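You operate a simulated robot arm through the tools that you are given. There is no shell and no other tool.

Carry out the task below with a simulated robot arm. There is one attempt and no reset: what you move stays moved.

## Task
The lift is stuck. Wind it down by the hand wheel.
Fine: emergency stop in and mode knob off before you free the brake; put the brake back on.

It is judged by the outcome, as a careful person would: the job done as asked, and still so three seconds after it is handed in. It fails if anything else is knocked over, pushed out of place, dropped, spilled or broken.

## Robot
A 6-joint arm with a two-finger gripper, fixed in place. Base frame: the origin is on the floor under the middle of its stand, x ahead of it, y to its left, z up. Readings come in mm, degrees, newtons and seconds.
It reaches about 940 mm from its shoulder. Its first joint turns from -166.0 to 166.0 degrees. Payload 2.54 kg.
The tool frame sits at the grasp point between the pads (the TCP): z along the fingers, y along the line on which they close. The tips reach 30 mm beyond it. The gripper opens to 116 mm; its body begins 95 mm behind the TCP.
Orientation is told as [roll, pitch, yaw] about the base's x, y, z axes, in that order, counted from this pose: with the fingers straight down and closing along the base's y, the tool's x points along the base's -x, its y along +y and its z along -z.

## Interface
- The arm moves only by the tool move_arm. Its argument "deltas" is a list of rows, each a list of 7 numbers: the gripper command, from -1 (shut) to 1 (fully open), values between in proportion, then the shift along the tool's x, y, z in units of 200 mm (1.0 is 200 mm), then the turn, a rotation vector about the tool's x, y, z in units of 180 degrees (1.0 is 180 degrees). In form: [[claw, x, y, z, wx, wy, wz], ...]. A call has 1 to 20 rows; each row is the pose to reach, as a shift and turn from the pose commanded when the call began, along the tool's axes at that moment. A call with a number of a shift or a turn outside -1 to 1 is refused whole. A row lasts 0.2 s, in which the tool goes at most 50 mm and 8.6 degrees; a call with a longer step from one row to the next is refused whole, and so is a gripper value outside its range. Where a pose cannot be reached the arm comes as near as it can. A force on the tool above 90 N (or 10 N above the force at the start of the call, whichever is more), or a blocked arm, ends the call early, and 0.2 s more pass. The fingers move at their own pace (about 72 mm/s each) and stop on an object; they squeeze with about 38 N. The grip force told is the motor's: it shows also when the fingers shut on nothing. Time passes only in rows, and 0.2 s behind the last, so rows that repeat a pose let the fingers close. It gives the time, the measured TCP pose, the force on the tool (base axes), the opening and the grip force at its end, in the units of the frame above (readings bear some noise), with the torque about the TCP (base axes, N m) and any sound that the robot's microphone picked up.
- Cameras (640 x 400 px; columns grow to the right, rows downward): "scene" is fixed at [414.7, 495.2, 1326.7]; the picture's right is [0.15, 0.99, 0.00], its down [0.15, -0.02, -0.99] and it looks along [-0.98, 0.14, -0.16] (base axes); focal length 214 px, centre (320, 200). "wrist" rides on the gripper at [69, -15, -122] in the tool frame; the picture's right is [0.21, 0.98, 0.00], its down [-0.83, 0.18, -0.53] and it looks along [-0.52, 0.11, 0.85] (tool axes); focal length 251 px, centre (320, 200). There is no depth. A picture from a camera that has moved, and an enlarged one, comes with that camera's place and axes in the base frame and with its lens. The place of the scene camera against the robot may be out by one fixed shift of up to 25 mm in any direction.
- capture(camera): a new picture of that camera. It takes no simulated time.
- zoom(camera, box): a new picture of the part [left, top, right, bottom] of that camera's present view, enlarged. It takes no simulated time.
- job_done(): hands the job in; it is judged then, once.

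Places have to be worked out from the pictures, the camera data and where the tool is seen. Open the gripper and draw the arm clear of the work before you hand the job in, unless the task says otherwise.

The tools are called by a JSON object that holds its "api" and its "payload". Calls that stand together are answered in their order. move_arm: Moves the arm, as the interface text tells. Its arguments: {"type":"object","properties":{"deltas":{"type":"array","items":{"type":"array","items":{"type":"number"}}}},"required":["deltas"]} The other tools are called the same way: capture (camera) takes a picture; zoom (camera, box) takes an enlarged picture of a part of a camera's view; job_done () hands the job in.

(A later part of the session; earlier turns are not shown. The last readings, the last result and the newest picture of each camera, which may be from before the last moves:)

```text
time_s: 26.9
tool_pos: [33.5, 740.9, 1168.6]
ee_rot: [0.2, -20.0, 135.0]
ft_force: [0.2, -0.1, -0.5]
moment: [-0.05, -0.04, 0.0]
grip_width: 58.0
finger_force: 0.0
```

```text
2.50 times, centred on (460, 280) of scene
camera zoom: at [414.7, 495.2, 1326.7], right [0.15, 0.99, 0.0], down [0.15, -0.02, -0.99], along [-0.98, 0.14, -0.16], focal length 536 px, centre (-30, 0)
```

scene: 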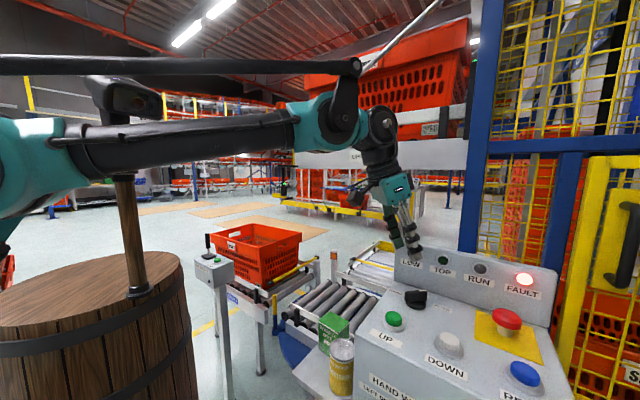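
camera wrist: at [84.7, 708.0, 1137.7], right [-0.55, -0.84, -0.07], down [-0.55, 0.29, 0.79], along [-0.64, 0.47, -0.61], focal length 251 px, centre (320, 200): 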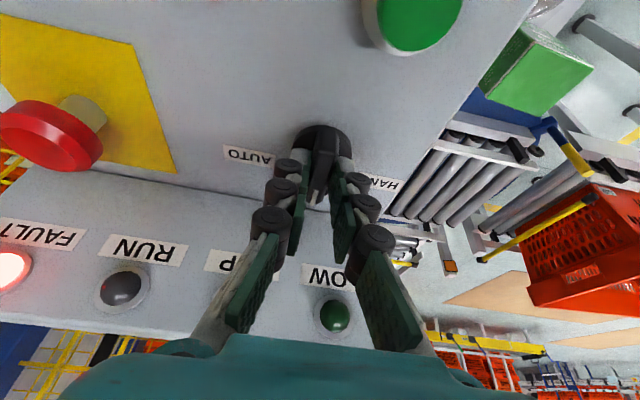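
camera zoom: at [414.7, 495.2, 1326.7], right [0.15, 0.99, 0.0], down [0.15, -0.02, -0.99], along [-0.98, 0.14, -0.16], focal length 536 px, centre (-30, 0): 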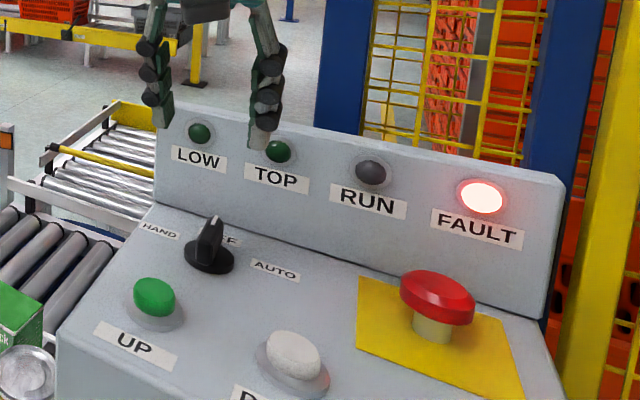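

Knob confirmed at OFF, E-stop in. Now the brake lever: I back away and roll the tool to face the console front with the camera on top (first half of the turn).

{"api": "move_arm", "payload": {"deltas": [[0, 0.088, 0.021, -0.037, -0.0261, 0, 0.0372], [0, 0.176, 0.041, -0.075, -0.0521, 0, 0.0745], [0, 0.265, 0.062, -0.112, -0.0782, 0, 0.1117], [0, 0.353, 0.083, -0.149, -0.1043, 0, 0.1489], [0, 0.441, 0.104, -0.186, -0.1304, 0, 0.1861], [0, 0.529, 0.124, -0.224, -0.1564, 0, 0.2234], [0, 0.617, 0.145, -0.261, -0.1825, 0, 0.2606], [0, 0.705, 0.166, -0.298, -0.2086, 0, 0.2978], [0, 0.794, 0.187, -0.335, -0.2347, 0, 0.3351], [0, 0.882, 0.207, -0.373, -0.2607, 0, 0.3723], [0, 0.97, 0.228, -0.41, -0.2868, 0, 0.4095]]}}

```text
time_s: 29.3
tool_pos: [149.4, 560.7, 1179.3]
ee_rot: [60.4, 19.5, 75.0]
ft_force: [-0.6, 0.4, 0.4]
moment: [0.0, 0.01, 0.02]
grip_width: 58.4
finger_force: 0.0
```

Second half of the turn, moving toward a view point in front of the lever.

{"api": "move_arm", "payload": {"deltas": [[0, -0.029, -0.081, -0.0475, -0.0261, 0, 0.0372], [0, -0.059, -0.163, -0.095, -0.0521, 0, 0.0745], [0, -0.088, -0.244, -0.1425, -0.0782, 0, 0.1117], [0, -0.118, -0.326, -0.19, -0.1043, 0, 0.1489], [0, -0.147, -0.407, -0.2375, -0.1304, 0, 0.1861], [0, -0.177, -0.489, -0.285, -0.1564, 0, 0.2234], [0, -0.206, -0.57, -0.3325, -0.1825, 0, 0.2606], [0, -0.236, -0.652, -0.38, -0.2086, 0, 0.2978], [0, -0.265, -0.733, -0.4275, -0.2347, 0, 0.3351], [0, -0.295, -0.815, -0.475, -0.2607, 0, 0.3723], [0, -0.324, -0.896, -0.5225, -0.2868, 0, 0.4095]]}}

{"api": "capture", "payload": {"camera": "wrist"}}

{"api": "capture", "payload": {"camera": "scene"}}

```text
time_s: 31.7
tool_pos: [328.6, 539.8, 1059.2]
ee_rot: [-109.1, 89.6, -154.0]
ft_force: [0.0, 0.2, -0.3]
moment: [0.01, 0.03, 0.03]
grip_width: 58.1
finger_force: 0.1
```

```text
taken
camera wrist: at [404.3, 442.9, 1128.5], right [0.69, 0.69, 0.21], down [0.5, -0.25, -0.83], along [-0.52, 0.68, -0.52], focal length 251 px, centre (320, 200)
```

wrist: 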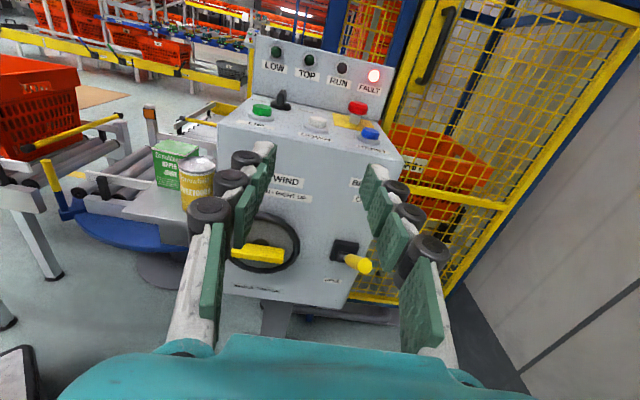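

```text
taken
```

scene: 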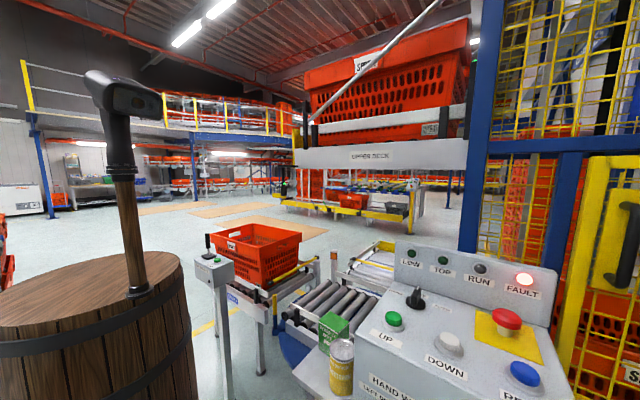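

The lever and its labels are in view. I zoom in.

{"api": "zoom", "payload": {"camera": "wrist", "box": [310, 170, 430, 300]}}

{"api": "zoom", "payload": {"camera": "wrist", "box": [210, 160, 410, 310]}}

```text
3.08 times, centred on (370, 235) of wrist
camera zoom: at [404.3, 442.9, 1128.5], right [0.69, 0.69, 0.21], down [0.5, -0.25, -0.83], along [-0.52, 0.68, -0.52], focal length 774 px, centre (166, 92)
```

zoom: 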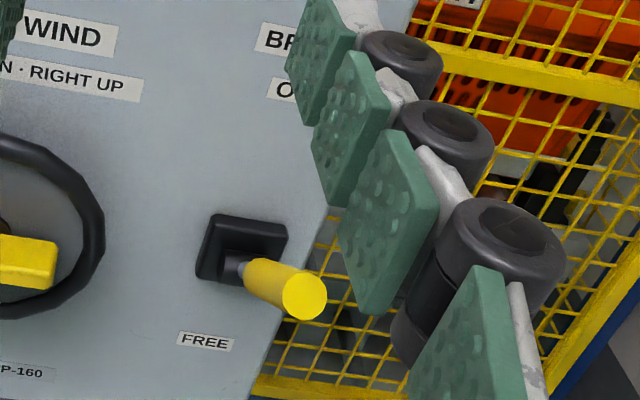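

```text
2.67 times, centred on (310, 235) of wrist
camera zoom: at [404.3, 442.9, 1128.5], right [0.69, 0.69, 0.21], down [0.5, -0.25, -0.83], along [-0.52, 0.68, -0.52], focal length 670 px, centre (347, 107)
```

zoom: 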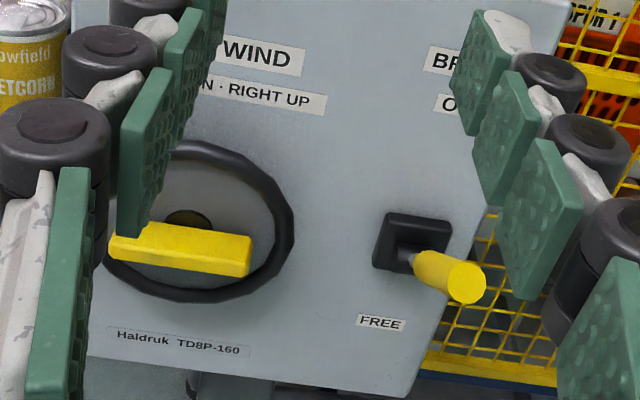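

Lever geometry: pivot ≈ (r 715, b 375, z 805), handle tip ≈ (312, 699, 888), i.e. sticking out and ~39° up at BRAKE ON; FREE is below. I move in front of the handle with fingers open 58 mm.

{"api": "move_arm", "payload": {"deltas": [[0, -0.14, 0.072, 0.05, 0, 0, 0], [0, -0.28, 0.144, 0.1, 0, 0, 0], [0, -0.42, 0.216, 0.15, 0, 0, 0], [0, -0.56, 0.289, 0.2, 0, 0, 0], [0, -0.7, 0.361, 0.25, 0, 0, 0], [0, -0.84, 0.433, 0.3, 0, 0, 0], [0, -0.97, 0.505, 0.355, 0, 0, 0]]}}

{"api": "capture", "payload": {"camera": "wrist"}}

{"api": "capture", "payload": {"camera": "scene"}}

```text
time_s: 33.3
tool_pos: [351.6, 662.7, 863.8]
ee_rot: [-124.6, 89.9, -169.5]
ft_force: [0.5, -1.1, -0.4]
moment: [-0.01, -0.02, -0.03]
grip_width: 58.0
finger_force: 0.1
```

```text
taken
camera wrist: at [425.4, 565.4, 933.6], right [0.69, 0.69, 0.21], down [0.5, -0.25, -0.83], along [-0.52, 0.68, -0.52], focal length 251 px, centre (320, 200)
```

wrist: 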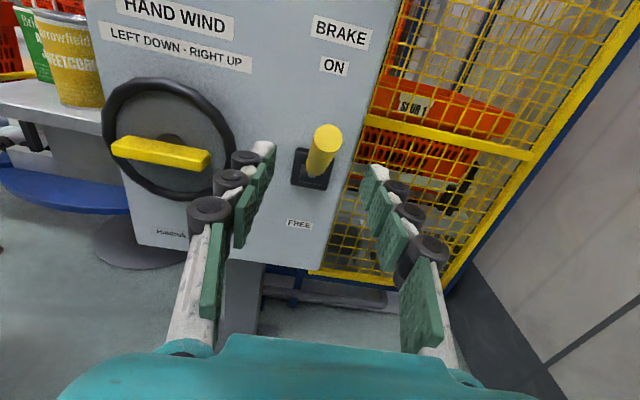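

```text
taken
```

scene: 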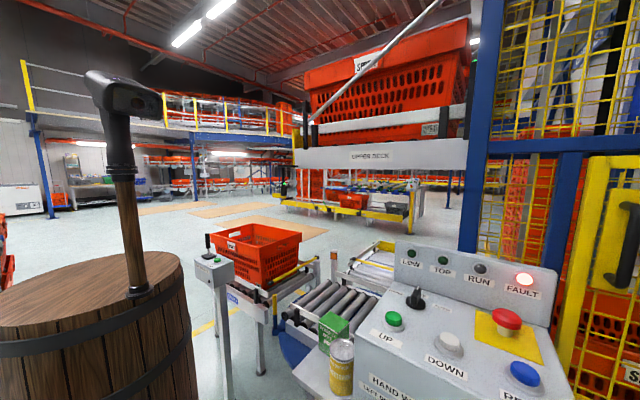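

The handle is centred between the fingers (r≈720, tip z≈874). I advance so the pads straddle the handle's middle.

{"api": "move_arm", "payload": {"deltas": [[0, -0.01, 0.004, 0.1, 0, 0, 0], [0, -0.02, 0.008, 0.2, 0, 0, 0], [0, -0.03, 0.011, 0.3, 0, 0, 0], [0, -0.04, 0.015, 0.38, 0, 0, 0], [0, -0.045, 0.015, 0.45, 0, 0, 0]]}}

{"api": "capture", "payload": {"camera": "wrist"}}

```text
time_s: 34.5
tool_pos: [286.7, 727.2, 855.8]
ee_rot: [-121.4, 89.8, -166.4]
ft_force: [0.6, 0.3, -0.8]
moment: [0.01, -0.01, -0.03]
grip_width: 58.0
finger_force: 0.0
```

```text
taken
camera wrist: at [362.5, 631.0, 925.6], right [0.69, 0.69, 0.21], down [0.5, -0.25, -0.83], along [-0.52, 0.68, -0.52], focal length 251 px, centre (320, 200)
```

wrist: 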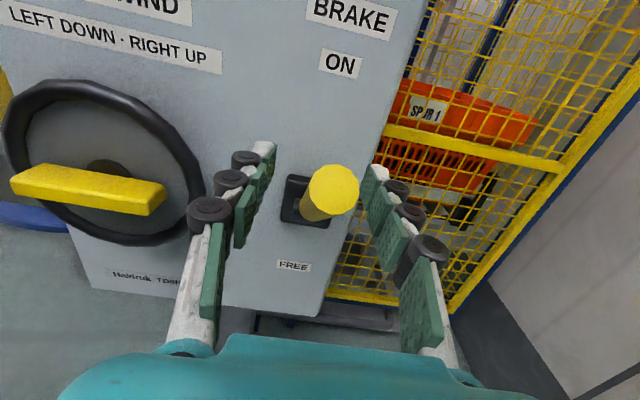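

Handle is between the pads. I close on it.

{"api": "move_arm", "payload": {"deltas": [[-0.5, 0, 0.005, 0, 0, 0, 0], [-1, 0, 0.005, 0, 0, 0, 0], [-1, 0, 0.005, 0, 0, 0, 0], [-1, 0, 0.005, 0, 0, 0, 0]]}}

{"api": "capture", "payload": {"camera": "wrist"}}

```text
time_s: 35.5
tool_pos: [288.5, 728.8, 856.8]
ee_rot: [-122.6, 89.7, -167.7]
ft_force: [7.5, 19.5, 4.6]
moment: [0.72, 0.36, -0.11]
grip_width: 20.3
finger_force: 44.9
```

```text
taken
camera wrist: at [364.1, 632.3, 925.6], right [0.69, 0.69, 0.21], down [0.5, -0.25, -0.83], along [-0.52, 0.68, -0.52], focal length 251 px, centre (320, 200)
```

wrist: 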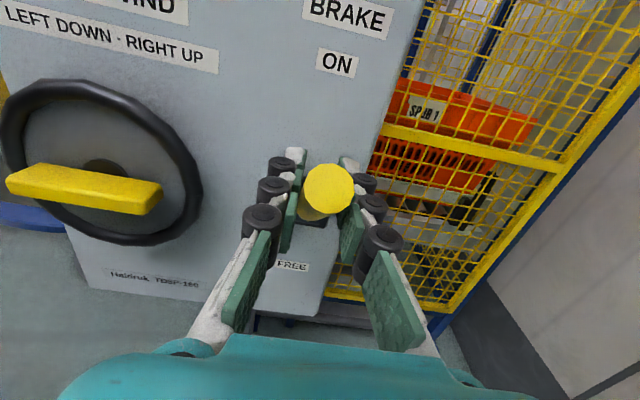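

Firm grip (20 mm). I swing the lever down around its pivot, first halfway, watching the forces.

{"api": "move_arm", "payload": {"deltas": [[-1, -0.0365, 0.007, -0.0265, 0, 0, 0], [-1, -0.075, 0.007, -0.049, 0, 0, 0], [-1, -0.116, 0.007, -0.067, 0, 0, 0], [-1, -0.159, 0.007, -0.081, 0, 0, 0], [-1, -0.203, 0.007, -0.0905, 0, 0, 0], [-1, -0.2475, 0.007, -0.095, 0, 0, 0]]}}

{"api": "capture", "payload": {"camera": "wrist"}}

```text
time_s: 36.9
tool_pos: [303.6, 714.5, 807.1]
ee_rot: [-129.5, 89.8, -174.4]
ft_force: [12.4, 13.4, 18.4]
moment: [1.15, 1.04, -0.49]
grip_width: 21.1
finger_force: 45.6
```

```text
taken
camera wrist: at [378.9, 617.6, 876.9], right [0.69, 0.69, 0.21], down [0.5, -0.25, -0.83], along [-0.52, 0.68, -0.52], focal length 251 px, centre (320, 200)
```

wrist: 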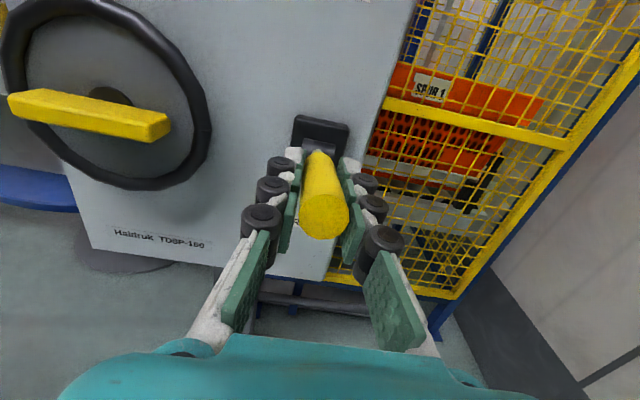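

The lever follows and is now level. I continue down toward FREE.

{"api": "move_arm", "payload": {"deltas": [[-1, -0.045, 0.01, 0, 0, 0, 0], [-1, -0.0895, 0.01, 0.0045, 0, 0, 0], [-1, -0.1335, 0.01, 0.014, 0, 0, 0], [-1, -0.176, 0.01, 0.028, 0, 0, 0], [-1, -0.217, 0.01, 0.046, 0, 0, 0], [-1, -0.256, 0.01, 0.0685, 0, 0, 0], [-1, -0.2925, 0.01, 0.095, 0, 0, 0]]}}

{"api": "capture", "payload": {"camera": "wrist"}}

{"api": "capture", "payload": {"camera": "scene"}}

```text
time_s: 38.5
tool_pos: [288.6, 729.8, 749.5]
ee_rot: [-106.7, 89.9, -151.6]
ft_force: [0.0, -21.2, -0.7]
moment: [0.48, 0.31, -0.23]
grip_width: 19.9
finger_force: 43.6
```

```text
taken
camera wrist: at [364.6, 632.3, 817.7], right [0.69, 0.69, 0.21], down [0.51, -0.25, -0.83], along [-0.52, 0.68, -0.52], focal length 251 px, centre (320, 200)
```

wrist: 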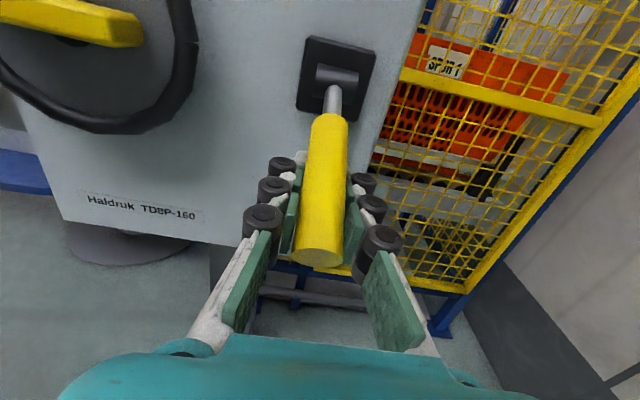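

```text
taken
```

scene: 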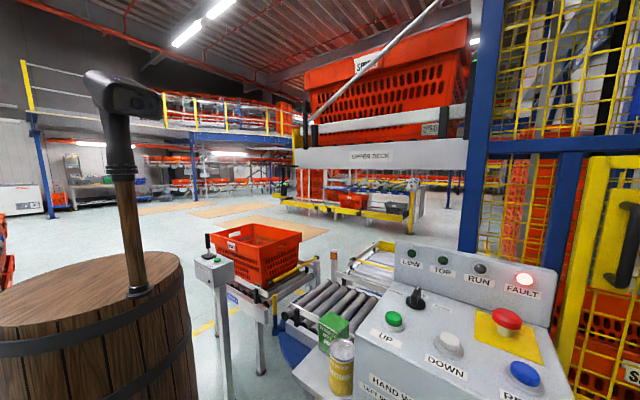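

Lever is about 39° below horizontal. I press a bit further to find whether it has reached its stop.

{"api": "move_arm", "payload": {"deltas": [[-1, -0.017, 0, 0.0145, 0, 0, 0], [-1, -0.0335, 0, 0.03, 0, 0, 0], [-1, -0.049, 0, 0.0465, 0, 0, 0]]}}

{"api": "capture", "payload": {"camera": "wrist"}}

```text
time_s: 39.3
tool_pos: [282.2, 736.6, 738.2]
ee_rot: [-137.8, 90.0, 177.3]
ft_force: [0.0, -20.3, 13.0]
moment: [-0.14, -0.31, -0.53]
grip_width: 18.6
finger_force: 40.9
```

```text
taken
camera wrist: at [358.2, 638.6, 808.8], right [0.69, 0.69, 0.21], down [0.5, -0.25, -0.83], along [-0.52, 0.68, -0.52], focal length 251 px, centre (320, 200)
```

wrist: 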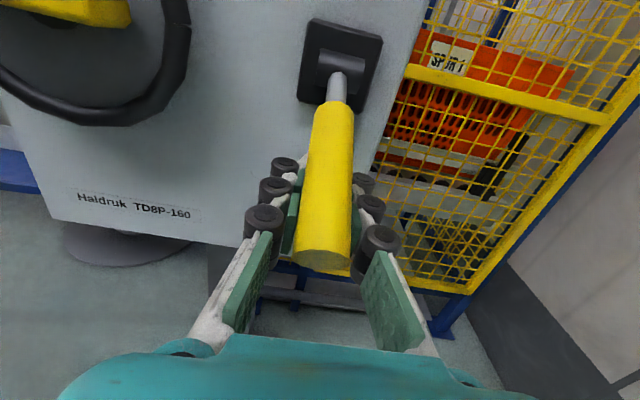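

Grip narrowed (18.6 mm) and the handle did not follow further, suggesting the lever is at its FREE stop. I release, back off and look.

{"api": "move_arm", "payload": {"deltas": [[0, 0, 0, 0, 0, 0, 0], [0, 0, 0, 0, 0, 0, 0], [0, 0, 0, -0.15, 0, 0, 0], [0, 0, 0, -0.35, 0, 0, 0], [0, 0.1, 0, -0.55, 0, 0, 0], [0, 0.3, 0, -0.65, 0, 0, 0], [0, 0.5, 0, -0.7, 0, 0, 0]]}}

{"api": "capture", "payload": {"camera": "wrist"}}

{"api": "zoom", "payload": {"camera": "scene", "box": [340, 220, 600, 400]}}

```text
time_s: 40.9
tool_pos: [384.5, 639.0, 835.9]
ee_rot: [-117.6, 89.8, -162.5]
ft_force: [0.1, 0.1, 0.0]
moment: [0.06, 0.03, 0.03]
grip_width: 57.9
finger_force: 0.0
```

```text
taken
camera wrist: at [460.7, 541.1, 906.3], right [0.69, 0.69, 0.21], down [0.5, -0.25, -0.83], along [-0.52, 0.68, -0.52], focal length 251 px, centre (320, 200)
```

wrist: 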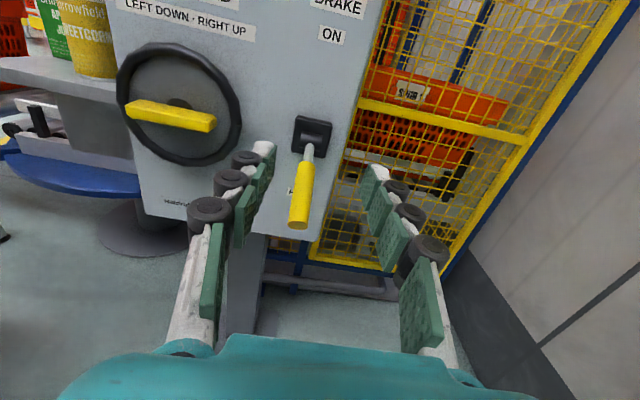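

```text
2.22 times, centred on (470, 310) of scene
camera zoom: at [414.7, 495.2, 1326.7], right [0.15, 0.99, 0.0], down [0.15, -0.02, -0.99], along [-0.98, 0.14, -0.16], focal length 477 px, centre (-13, -44)
```

zoom: 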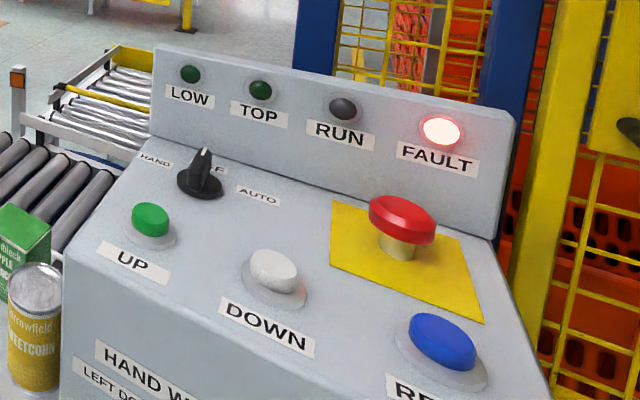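

The lever rests at FREE. Now I look at the wheel's grip bar closely.

{"api": "zoom", "payload": {"camera": "wrist", "box": [100, 20, 280, 190]}}

```text
2.35 times, centred on (190, 105) of wrist
camera zoom: at [460.7, 541.1, 906.3], right [0.69, 0.69, 0.21], down [0.5, -0.25, -0.83], along [-0.52, 0.68, -0.52], focal length 592 px, centre (626, 424)
```

zoom: 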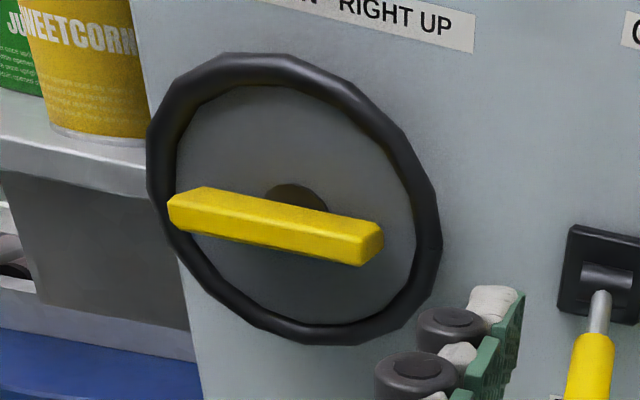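

Bar centre ≈ (145, 643, 800), horizontal, ~15 mm thick, ~95 mm long. I move in front of the wheel while rolling +90° so the fingers close vertically on the bar, leaving maximum range for left (counter‑clockwise) winding.

{"api": "move_arm", "payload": {"deltas": [[0, -0.016, -0.076, 0, 0, 0, 0.0455], [0, -0.033, -0.152, 0, 0, 0, 0.0909], [0, -0.049, -0.227, 0, 0, 0, 0.1364], [0, -0.065, -0.303, 0, 0, 0, 0.1818], [0, -0.082, -0.379, 0.02, 0, 0, 0.2273], [0, -0.098, -0.455, 0.06, 0, 0, 0.2727], [0, -0.115, -0.53, 0.1, 0, 0, 0.3182], [0, -0.131, -0.606, 0.15, 0, 0, 0.3636], [0, -0.147, -0.682, 0.2, 0, 0, 0.4091], [0, -0.164, -0.758, 0.25, 0, 0, 0.4545], [0, -0.18, -0.8335, 0.3, 0, 0, 0.5]]}}

{"api": "capture", "payload": {"camera": "wrist"}}

{"api": "capture", "payload": {"camera": "scene"}}

```text
time_s: 43.3
tool_pos: [255.4, 609.9, 848.2]
ee_rot: [-90.2, 7.4, -134.8]
ft_force: [-0.8, -0.5, -0.1]
moment: [0.02, -0.02, 0.02]
grip_width: 58.0
finger_force: 0.1
out of reach, approached as far as the arm can: row 5, 6, 7, 8, 9, 10, 11
```

```text
taken
camera wrist: at [388.4, 571.1, 873.4], right [0.24, 0.24, -0.94], down [-0.18, -0.94, -0.29], along [-0.95, 0.24, -0.18], focal length 251 px, centre (320, 200)
```

wrist: 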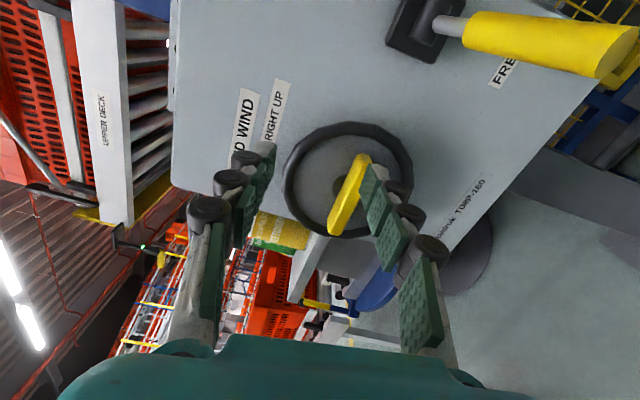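

```text
taken
```

scene: 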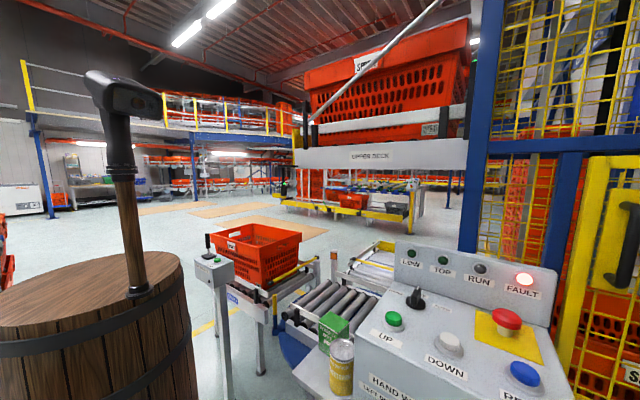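

Positive roll is limited (~+80°), so I instead use the −90° roll. I rotate back the other way to be in front of the wheel.

{"api": "move_arm", "payload": {"deltas": [[0, -0.015, 0.01, -0.003, 0, 0, -0.0472], [0, -0.03, 0.02, -0.006, 0, 0, -0.0944], [0, -0.046, 0.03, -0.008, 0, 0, -0.1417], [0, -0.061, 0.041, -0.011, 0, 0, -0.1889], [0, -0.076, 0.051, -0.014, 0, 0, -0.2361], [0, -0.091, 0.061, -0.017, 0, 0, -0.2833], [0, -0.106, 0.071, -0.019, 0, 0, -0.3306], [0, -0.121, 0.081, -0.022, 0, 0, -0.3778], [0, -0.137, 0.091, -0.025, 0, 0, -0.425], [0, -0.152, 0.101, -0.028, 0, 0, -0.4722], [0, -0.167, 0.111, -0.03, 0, 0, -0.5194], [0, -0.182, 0.122, -0.033, 0, 0, -0.5667], [0, -0.197, 0.132, -0.036, 0, 0, -0.6139], [0, -0.212, 0.142, -0.039, 0, 0, -0.6611], [0, -0.228, 0.152, -0.041, 0, 0, -0.7083], [0, -0.243, 0.162, -0.044, 0, 0, -0.7556], [0, -0.258, 0.172, -0.047, 0, 0, -0.8028], [0, -0.273, 0.182, -0.05, 0, 0, -0.85], [0, -0.288, 0.192, -0.052, 0, 0, -0.8972], [0, -0.3035, 0.2026, -0.055, 0, 0, -0.9444]]}}

{"api": "capture", "payload": {"camera": "wrist"}}

```text
time_s: 47.5
tool_pos: [249.6, 613.7, 850.0]
ee_rot: [90.1, 2.4, 45.3]
ft_force: [-0.1, 0.8, -0.5]
moment: [0.0, 0.02, 0.0]
grip_width: 57.9
finger_force: 0.0
out of reach, approached as far as the arm can: row 2, 3, 4, 5, 6, 7, 8, 9, 10, 11, 12, 13, 14, 15, 16, 17, 18, 19, 20
```

```text
taken
camera wrist: at [286.5, 476.8, 837.2], right [-0.12, -0.12, 0.98], down [0.97, 0.22, 0.15], along [-0.23, 0.97, 0.09], focal length 251 px, centre (320, 200)
```

wrist: 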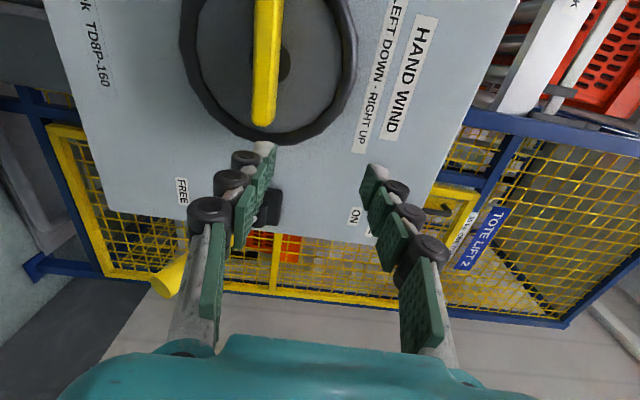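

Orientation is right (fingers close vertically) but the position did not come down/left. I test small single-direction moves to find which direction is limiting — first 30 mm left.

{"api": "move_arm", "payload": {"deltas": [[0, 0.075, 0, 0, 0, 0, 0], [0, 0.15, 0, 0, 0, 0, 0]]}}

{"api": "move_arm", "payload": {"deltas": [[0, 0, -0.075, 0, 0, 0, 0], [0, 0, -0.15, 0, 0, 0, 0]]}}

{"api": "move_arm", "payload": {"deltas": [[0, 0, 0, 0.05, 0, 0, 0], [0, 0, 0, 0.1, 0, 0, 0]]}}

```text
time_s: 48.1
tool_pos: [235.5, 604.8, 862.1]
ee_rot: [90.1, 2.4, 45.3]
ft_force: [-0.1, 0.4, -0.3]
moment: [-0.02, 0.04, 0.01]
grip_width: 58.2
finger_force: 0.0
out of reach, approached as far as the arm can: row 1, 2
```

```text
time_s: 48.7
tool_pos: [239.6, 618.5, 846.2]
ee_rot: [90.1, 2.5, 45.3]
ft_force: [0.3, 0.2, 0.1]
moment: [-0.01, 0.03, -0.01]
grip_width: 58.0
finger_force: 0.0
out of reach, approached as far as the arm can: row 1, 2
```

```text
time_s: 49.3
tool_pos: [226.4, 633.1, 847.1]
ee_rot: [90.2, 2.5, 45.1]
ft_force: [-0.3, 0.5, 0.3]
moment: [-0.04, 0.02, 0.02]
grip_width: 58.1
finger_force: 0.1
```

The limit is towards the base/down with a level tool. I tilt the tool ~20° downward (raises the wrist) and try moving toward the wheel's axis again.

{"api": "move_arm", "payload": {"deltas": [[0, 0, 0, -0.05, 0.037, 0, 0], [0, 0, 0, -0.1, 0.074, 0, 0], [0, 0, 0, -0.1, 0.111, 0, 0], [0, 0.08, 0, -0.1, 0.111, 0, 0], [0, 0.16, 0, -0.1, 0.111, 0, 0], [0, 0.25, 0, -0.1, 0.111, 0, 0]]}}

{"api": "capture", "payload": {"camera": "wrist"}}

```text
time_s: 50.7
tool_pos: [205.2, 582.6, 849.2]
ee_rot: [70.2, 2.6, 45.2]
ft_force: [0.4, 1.0, 0.9]
moment: [0.01, -0.02, 0.01]
grip_width: 58.1
finger_force: 0.1
```

```text
taken
camera wrist: at [242.2, 449.6, 879.5], right [-0.36, 0.11, 0.93], down [0.9, 0.29, 0.31], along [-0.23, 0.95, -0.2], focal length 251 px, centre (320, 200)
```

wrist: 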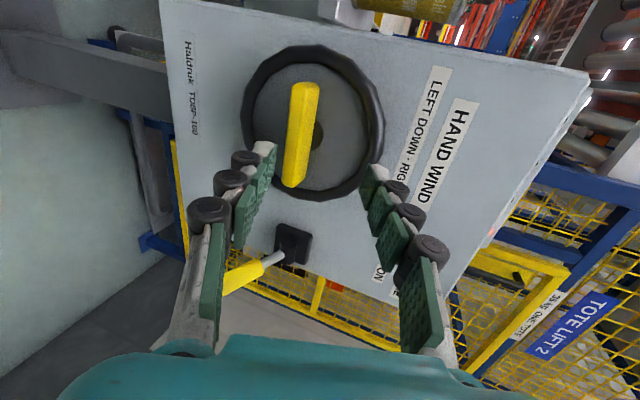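

Tilting works: no reach warning, now centred at r≈557. I go nearer the bar and check alignment.

{"api": "move_arm", "payload": {"deltas": [[0, 0.003, -0.035, 0.1, 0, 0, 0], [0, 0.005, -0.07, 0.201, 0, 0, 0]]}}

{"api": "capture", "payload": {"camera": "wrist"}}

```text
time_s: 51.3
tool_pos: [180.1, 606.2, 822.1]
ee_rot: [70.3, 2.6, 45.1]
ft_force: [0.2, -0.8, 0.3]
moment: [-0.01, -0.01, 0.01]
grip_width: 58.2
finger_force: 0.1
```

```text
taken
camera wrist: at [218.4, 473.4, 852.5], right [-0.36, 0.11, 0.93], down [0.91, 0.29, 0.31], along [-0.23, 0.95, -0.2], focal length 251 px, centre (320, 200)
```

wrist: 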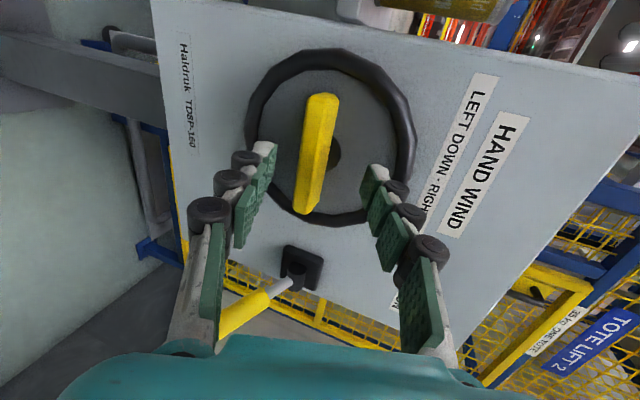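

Bar centre measured at r≈554, z≈801. I advance to straddle the bar while lowering the tilt to ~12°.

{"api": "move_arm", "payload": {"deltas": [[0, 0.003, -0.006, 0.06, -0.015, 0, 0], [0, 0.005, -0.012, 0.12, -0.03, 0, 0], [0, 0.0075, -0.019, 0.181, -0.044, 0, 0]]}}

{"api": "capture", "payload": {"camera": "wrist"}}

```text
time_s: 52.1
tool_pos: [157.0, 626.5, 810.2]
ee_rot: [78.2, 2.6, 45.3]
ft_force: [12.2, -18.3, 11.7]
moment: [0.89, 0.63, 0.06]
grip_width: 69.5
finger_force: 8.0
out of reach, approached as far as the arm can: row 3
```

```text
taken
camera wrist: at [196.3, 491.6, 823.7], right [-0.26, 0.02, 0.96], down [0.93, 0.25, 0.25], along [-0.24, 0.97, -0.08], focal length 251 px, centre (320, 200)
```

wrist: 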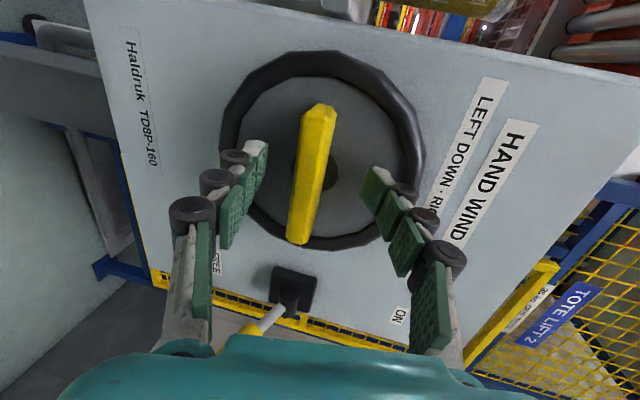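

The fingertips touched the wheel disc/rim (opening forced to 69 mm). I back off 20 mm, narrow the opening to fit inside the rim, and add slight tilt for reach margin.

{"api": "move_arm", "payload": {"deltas": [[0, 0, 0, -0.06, 0.01, 0, 0], [-0.2, 0, 0, -0.12, 0.02, 0, 0], [-0.42, 0, 0, -0.12, 0.02, 0, 0], [-0.42, 0, 0, -0.12, 0.02, 0, 0]]}}

{"api": "capture", "payload": {"camera": "wrist"}}

```text
time_s: 53.1
tool_pos: [172.4, 611.8, 814.9]
ee_rot: [74.5, 2.5, 45.3]
ft_force: [-0.2, 0.0, -0.1]
moment: [0.06, 0.04, 0.02]
grip_width: 33.5
finger_force: 0.0
```

```text
taken
camera wrist: at [211.2, 477.9, 835.5], right [-0.31, 0.06, 0.95], down [0.92, 0.27, 0.28], along [-0.24, 0.96, -0.14], focal length 251 px, centre (320, 200)
```

wrist: 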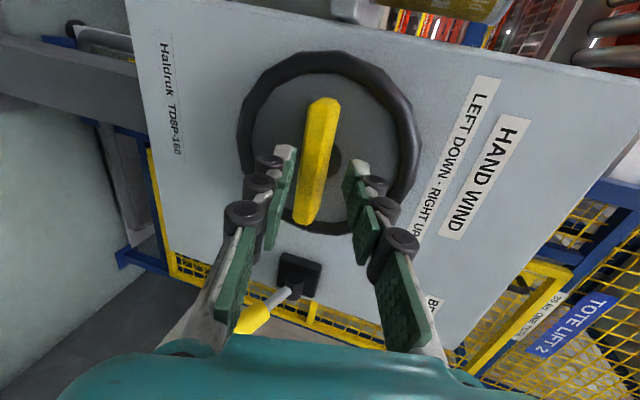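

Fingers now fit inside the rim with the bar between them. I advance ~16 mm and close on the bar.

{"api": "move_arm", "payload": {"deltas": [[-0.42, 0, -0.005, 0.04, 0, 0, 0], [-0.42, 0, -0.01, 0.08, 0, 0, 0], [-0.7, 0, -0.01, 0.08, 0, 0, 0], [-1, 0, -0.01, 0.08, 0, 0, 0], [-1, 0, -0.01, 0.08, 0, 0, 0]]}}

{"api": "capture", "payload": {"camera": "wrist"}}

```text
time_s: 54.3
tool_pos: [163.0, 623.0, 804.9]
ee_rot: [74.4, 2.6, 45.3]
ft_force: [0.3, -14.6, -42.2]
moment: [-0.63, 0.17, -0.72]
grip_width: 19.1
finger_force: 44.4
```

```text
taken
camera wrist: at [200.6, 488.2, 827.8], right [-0.31, 0.06, 0.95], down [0.92, 0.27, 0.28], along [-0.24, 0.96, -0.14], focal length 251 px, centre (320, 200)
```

wrist: 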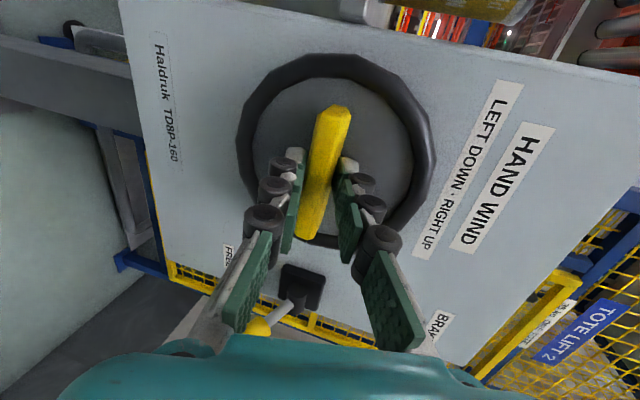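

Gripped (19 mm), with a downward pull of 42 N meaning the bar sits a few mm lower. I relieve this by shifting down ~4 mm, then start turning left by a small amount.

{"api": "move_arm", "payload": {"deltas": [[-1, 0, -0.02, 0, 0, 0, 0], [-1, 0, -0.02, 0, 0, 0, -0.03], [-1, 0, -0.02, 0, 0, 0, -0.06], [-1, 0, -0.02, 0, 0, 0, -0.09], [-1, 0, -0.02, 0, 0, 0, -0.12]]}}

{"api": "capture", "payload": {"camera": "wrist"}}

{"api": "capture", "payload": {"camera": "scene"}}

```text
time_s: 55.5
tool_pos: [164.0, 621.0, 804.0]
ee_rot: [73.6, -18.3, 51.2]
ft_force: [13.5, -12.0, 14.2]
moment: [0.67, 1.0, -1.05]
grip_width: 19.0
finger_force: 44.0
```

```text
taken
camera wrist: at [212.5, 489.8, 801.2], right [-0.53, -0.22, 0.82], down [0.79, 0.24, 0.57], along [-0.32, 0.95, 0.04], focal length 251 px, centre (320, 200)
```

wrist: 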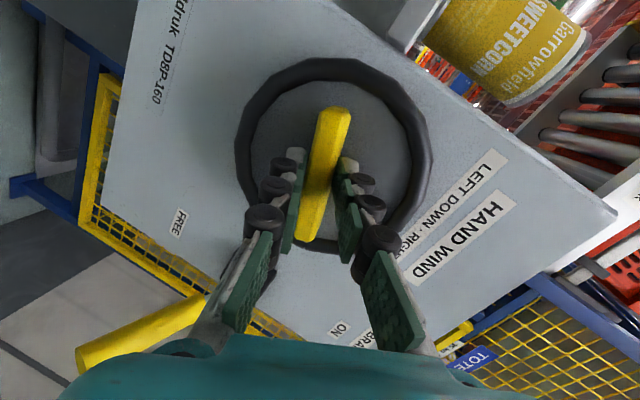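

```text
taken
```

scene: 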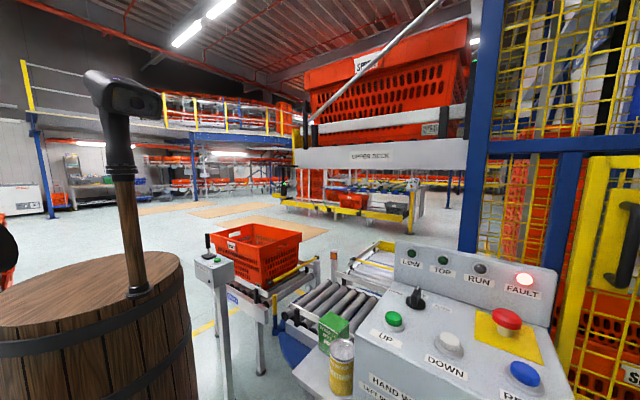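

The wheel turns left with the gripper. I continue rolling left in a longer stroke.

{"api": "move_arm", "payload": {"deltas": [[-1, 0, 0, 0, 0, 0, -0.045], [-1, 0, 0, 0, 0, 0, -0.09], [-1, 0, 0, 0, 0, 0, -0.135], [-1, 0, 0, 0, 0, 0, -0.18], [-1, 0, 0, 0, 0, 0, -0.225], [-1, 0, 0, 0, 0, 0, -0.27], [-1, 0, 0, 0, 0, 0, -0.315], [-1, 0, 0, 0, 0, 0, -0.36], [-1, 0, 0, 0, 0, 0, -0.405], [-1, 0, 0, 0, 0, 0, -0.45]]}}

{"api": "capture", "payload": {"camera": "wrist"}}

{"api": "capture", "payload": {"camera": "scene"}}

```text
time_s: 57.7
tool_pos: [166.5, 626.5, 802.6]
ee_rot: [-32.5, -71.7, 169.3]
ft_force: [44.8, 46.0, -10.7]
moment: [-0.61, -0.51, -1.99]
grip_width: 16.0
finger_force: 42.3
```

```text
taken
camera wrist: at [281.4, 549.9, 772.7], right [-0.58, -0.73, -0.37], down [-0.01, -0.45, 0.89], along [-0.82, 0.52, 0.25], focal length 251 px, centre (320, 200)
```

wrist: 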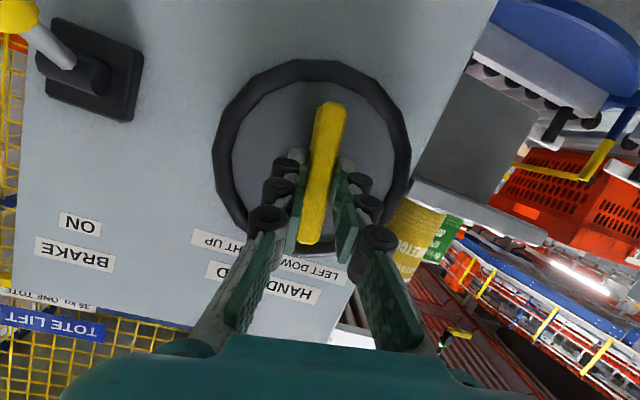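

```text
taken
```

scene: 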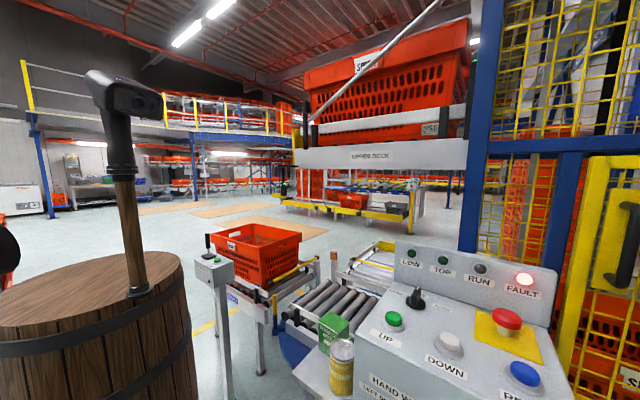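

Turned ~102° total so far; sideways force says the wheel axis is ~6 mm further right, so I'll recentre. First I check if the lift has moved.

{"api": "zoom", "payload": {"camera": "scene", "box": [280, 100, 500, 240]}}

{"api": "move_arm", "payload": {"deltas": [[-1, 0.0065, -0.029, 0, 0, 0, 0], [-1, 0.0065, -0.029, 0, 0, 0, -0.045], [-1, 0.0065, -0.029, 0, 0, 0, -0.09], [-1, 0.0065, -0.029, 0, 0, 0, -0.135], [-1, 0.0065, -0.029, 0, 0, 0, -0.18], [-1, 0.0065, -0.029, 0, 0, 0, -0.225], [-1, 0.0065, -0.029, 0, 0, 0, -0.27]]}}

{"api": "zoom", "payload": {"camera": "scene", "box": [280, 100, 500, 240]}}

{"api": "capture", "payload": {"camera": "wrist"}}

```text
2.86 times, centred on (390, 170) of scene
camera zoom: at [414.7, 495.2, 1326.7], right [0.15, 0.99, 0.0], down [0.15, -0.02, -0.99], along [-0.98, 0.14, -0.16], focal length 613 px, centre (120, 286)
```

zoom: 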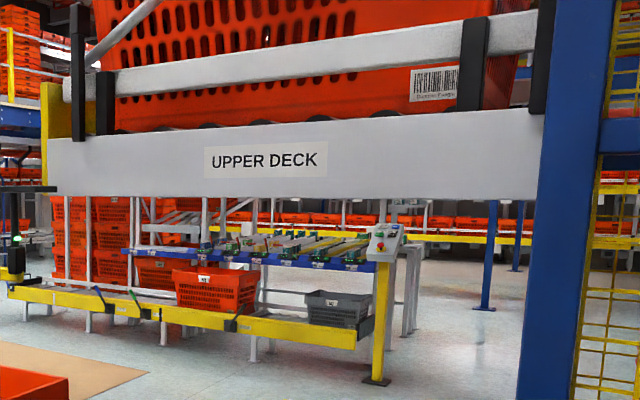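

```text
time_s: 59.3
tool_pos: [167.4, 626.8, 805.6]
ee_rot: [-72.3, -30.1, -143.3]
ft_force: [15.1, 15.1, 36.4]
moment: [0.41, 0.72, -1.7]
grip_width: 19.2
finger_force: 44.1
```

```text
2.86 times, centred on (390, 170) of scene
camera zoom: at [414.7, 495.2, 1326.7], right [0.15, 0.99, 0.0], down [0.15, -0.02, -0.99], along [-0.98, 0.14, -0.16], focal length 613 px, centre (120, 286)
```

zoom: 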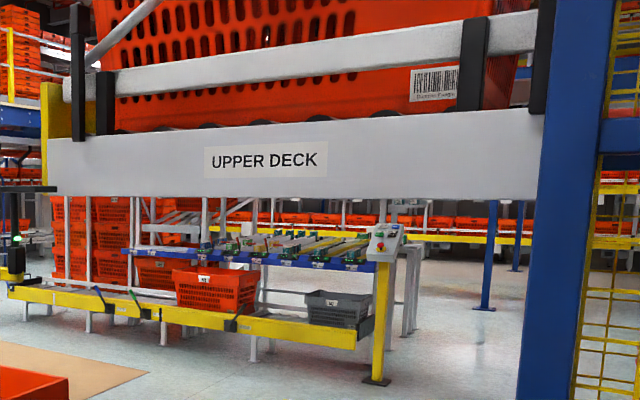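

```text
taken
camera wrist: at [302.3, 588.2, 815.1], right [-0.05, -0.41, -0.91], down [-0.24, -0.88, 0.41], along [-0.97, 0.24, -0.06], focal length 251 px, centre (320, 200)
```

wrist: 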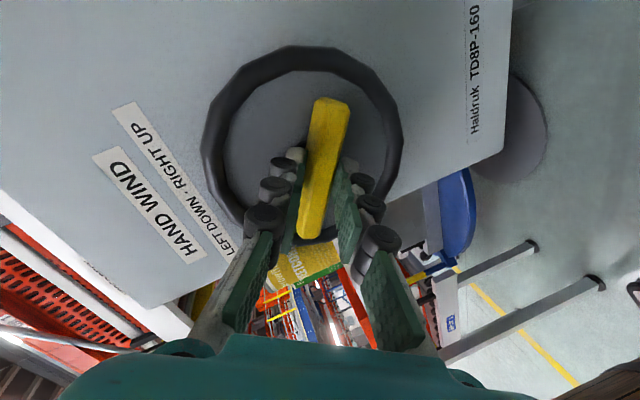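

The UPPER DECK beam is fixed; the lift carriage is probably inside the mesh cage (TOTE LIFT 2). I zoom on the cage for reference.

{"api": "zoom", "payload": {"camera": "scene", "box": [480, 0, 640, 130]}}

{"api": "zoom", "payload": {"camera": "scene", "box": [480, 120, 640, 260]}}

{"api": "zoom", "payload": {"camera": "scene", "box": [480, 250, 640, 400]}}

```text
3.08 times, centred on (560, 65) of scene
camera zoom: at [414.7, 495.2, 1326.7], right [0.15, 0.99, 0.0], down [0.15, -0.02, -0.99], along [-0.98, 0.14, -0.16], focal length 660 px, centre (-418, 615)
```

zoom: 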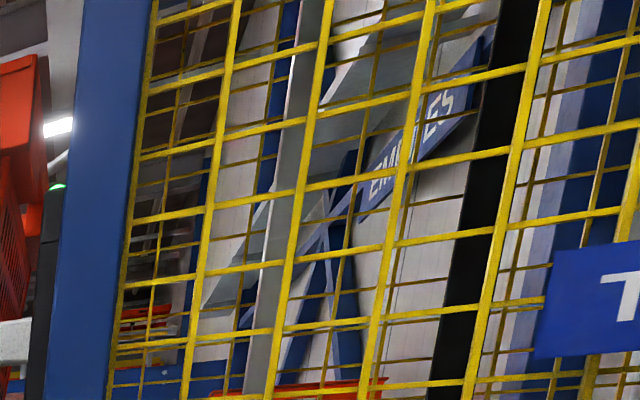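

```text
2.86 times, centred on (560, 190) of scene
camera zoom: at [414.7, 495.2, 1326.7], right [0.15, 0.99, 0.0], down [0.15, -0.02, -0.99], along [-0.98, 0.14, -0.16], focal length 613 px, centre (-366, 229)
```

zoom: 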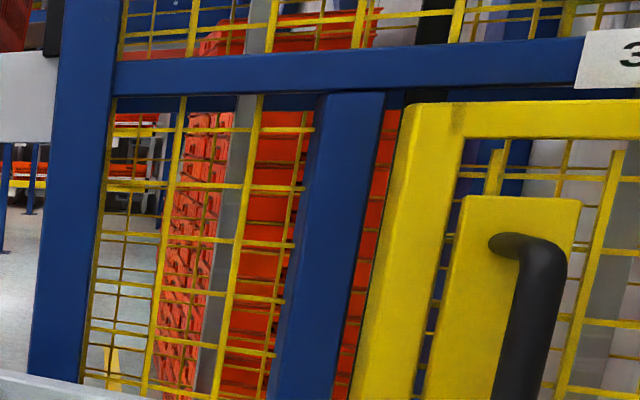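

```text
2.67 times, centred on (560, 325) of scene
camera zoom: at [414.7, 495.2, 1326.7], right [0.15, 0.99, 0.0], down [0.15, -0.02, -0.99], along [-0.98, 0.14, -0.16], focal length 572 px, centre (-320, -133)
```

zoom: 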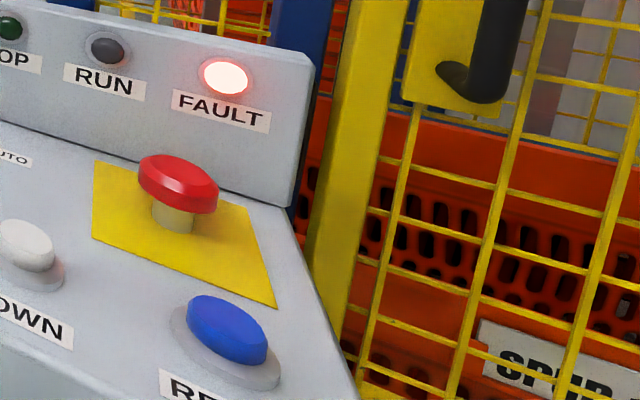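

The SPUR tote inside the cage looks lower than at the start — that is probably the lift carriage. I take a reference zoom, then continue.

{"api": "zoom", "payload": {"camera": "scene", "box": [560, 280, 640, 400]}}

{"api": "capture", "payload": {"camera": "scene"}}

```text
3.33 times, centred on (600, 340) of scene
camera zoom: at [414.7, 495.2, 1326.7], right [0.15, 0.99, 0.0], down [0.15, -0.02, -0.99], along [-0.98, 0.14, -0.16], focal length 715 px, centre (-613, -267)
```

zoom: 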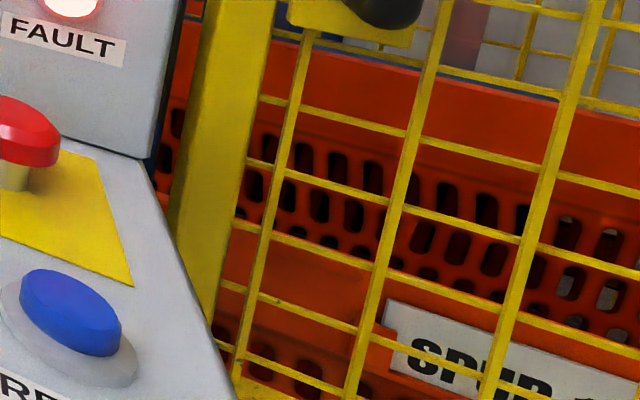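

```text
taken
```

scene: 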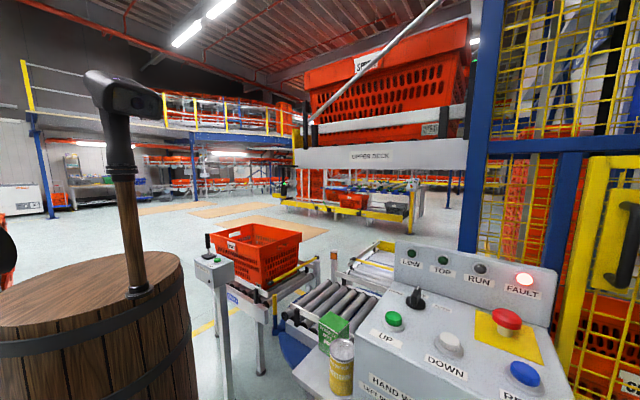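

The tote's label moved from y≈373 to ≈388 px: the carriage is going down (~28 mm for 150° of turning). I continue left to complete the half-turn, with a small recentring.

{"api": "move_arm", "payload": {"deltas": [[-1, 0, -0.016, 0, 0, 0, -0.04], [-1, 0, -0.016, 0, 0, 0, -0.08], [-1, 0, -0.016, 0, 0, 0, -0.12], [-1, 0, -0.016, 0, 0, 0, -0.16]]}}

```text
time_s: 60.3
tool_pos: [166.4, 627.5, 805.4]
ee_rot: [-74.4, -2.4, -134.5]
ft_force: [2.0, -13.9, -20.3]
moment: [0.04, 0.09, -1.05]
grip_width: 19.4
finger_force: 44.5
```

No limit reached. I keep turning left to see how far this stroke goes.

{"api": "move_arm", "payload": {"deltas": [[-1, 0, 0, 0, 0, 0, -0.04], [-1, 0, 0, 0, 0, 0, -0.08], [-1, 0, 0, 0, 0, 0, -0.12], [-1, 0, 0, 0, 0, 0, -0.16], [-1, 0, 0, 0, 0, 0, -0.2], [-1, 0, 0, 0, 0, 0, -0.24]]}}

{"api": "capture", "payload": {"camera": "scene"}}

```text
time_s: 61.6
tool_pos: [165.2, 628.6, 807.5]
ee_rot: [-71.8, 5.7, -138.0]
ft_force: [30.4, -53.0, 27.8]
moment: [1.21, 1.12, 0.48]
grip_width: 21.3
finger_force: 45.2
out of reach, approached as far as the arm can: row 1, 2, 3, 4, 5, 6
stopped in row 6: the force on the tool passed its limit at 251 N (the readings are from after the stop); the commanded pose is now the measured one
```

```text
taken
```

scene: 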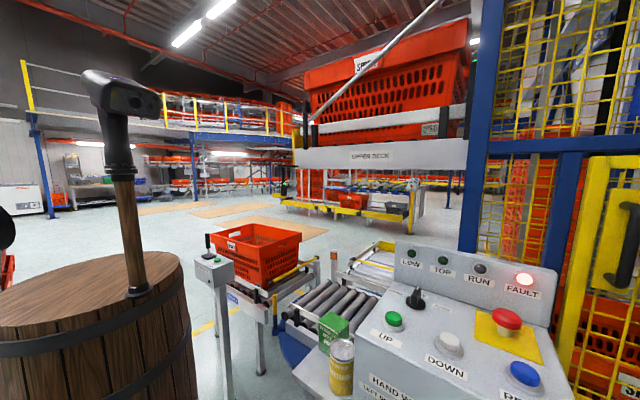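

The wrist limit is reached at this roll (half a turn done). I relieve the twist slightly, open, and back away; next I'll crank the bar with closed fingers as a peg moving in circles, which needs no wrist roll.

{"api": "move_arm", "payload": {"deltas": [[-1, 0, 0, 0, 0, 0, 0.02], [-1, 0, 0, 0, 0, 0, 0.035], [-0.42, 0, 0, 0, 0, 0, 0.035], [-0.42, 0, 0, 0, 0, 0, 0.035], [-0.42, 0, 0, -0.1, 0, 0, 0.035], [-0.42, 0, 0, -0.25, 0, 0, 0.035], [-0.42, 0, 0, -0.4, 0, 0, 0.035]]}}

{"api": "capture", "payload": {"camera": "wrist"}}

{"api": "zoom", "payload": {"camera": "scene", "box": [560, 280, 640, 400]}}

```text
time_s: 62.0
tool_pos: [162.2, 628.1, 806.8]
ee_rot: [-71.8, 3.3, -138.9]
ft_force: [31.3, -44.0, 16.4]
moment: [1.33, 1.19, 0.54]
grip_width: 21.1
finger_force: 45.2
stopped in row 1: the force on the tool passed its limit at 93 N (the readings are from after the stop); the commanded pose is now the measured one
```

```text
taken
camera wrist: at [286.4, 588.6, 863.0], right [0.4, -0.05, -0.91], down [-0.25, -0.97, -0.05], along [-0.88, 0.25, -0.4], focal length 251 px, centre (320, 200)
```

wrist: 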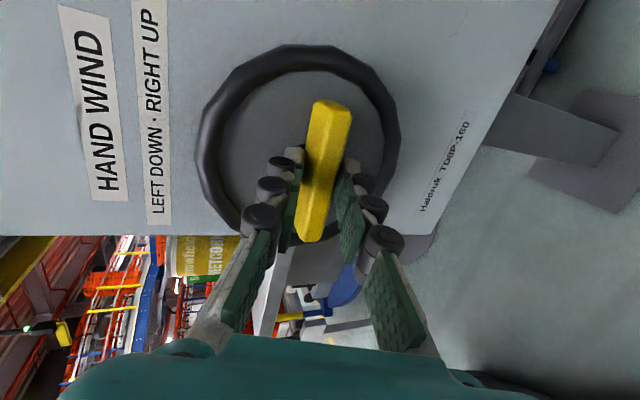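

```text
3.33 times, centred on (600, 340) of scene
camera zoom: at [414.7, 495.2, 1326.7], right [0.15, 0.99, 0.0], down [0.15, -0.02, -0.99], along [-0.98, 0.14, -0.16], focal length 715 px, centre (-613, -267)
```

zoom: 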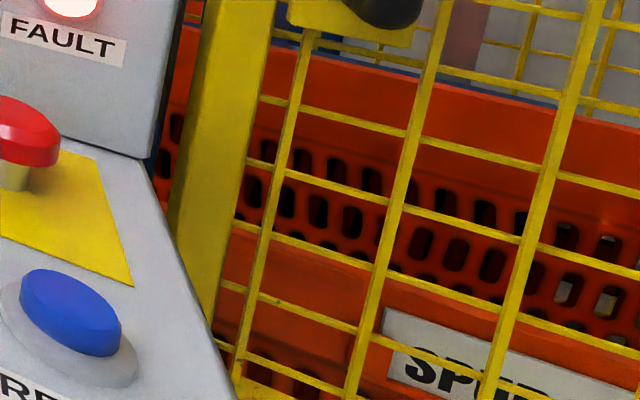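

The tote keeps descending. The grip is loaded, so I simply open the fingers first, then back out.

{"api": "move_arm", "payload": {"deltas": [[-0.6, 0, 0, 0, 0, 0, 0], [-0.42, 0, 0, 0, 0, 0, 0], [-0.42, 0, 0, 0, 0, 0, 0]]}}

```text
time_s: 62.8
tool_pos: [161.7, 630.7, 805.6]
ee_rot: [-71.8, 3.4, -138.7]
ft_force: [4.5, -1.1, 7.0]
moment: [0.07, 0.13, -0.01]
grip_width: 39.2
finger_force: 3.0
```

Released. I back out along the tool axis.

{"api": "move_arm", "payload": {"deltas": [[-0.42, 0, 0, -0.1, 0, 0, 0], [-0.42, 0, 0, -0.25, 0, 0, 0], [-0.42, 0, 0, -0.4, 0, 0, 0]]}}

{"api": "capture", "payload": {"camera": "wrist"}}

```text
time_s: 63.6
tool_pos: [209.7, 574.3, 829.8]
ee_rot: [-71.4, 3.1, -138.7]
ft_force: [0.4, 0.2, 0.2]
moment: [-0.01, -0.01, 0.0]
grip_width: 33.6
finger_force: 0.1
```

```text
taken
camera wrist: at [332.2, 535.1, 886.9], right [0.4, -0.06, -0.91], down [-0.25, -0.97, -0.05], along [-0.88, 0.24, -0.41], focal length 251 px, centre (320, 200)
```

wrist: 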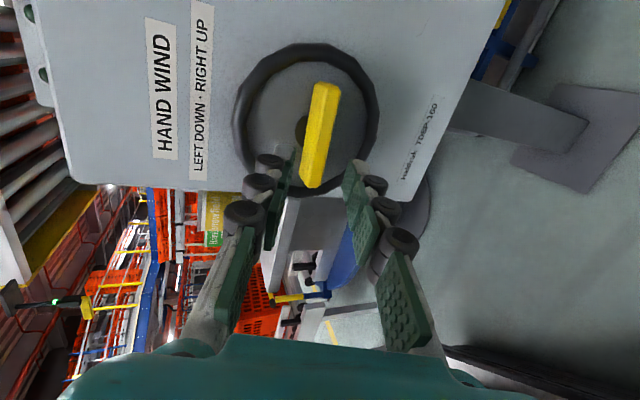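

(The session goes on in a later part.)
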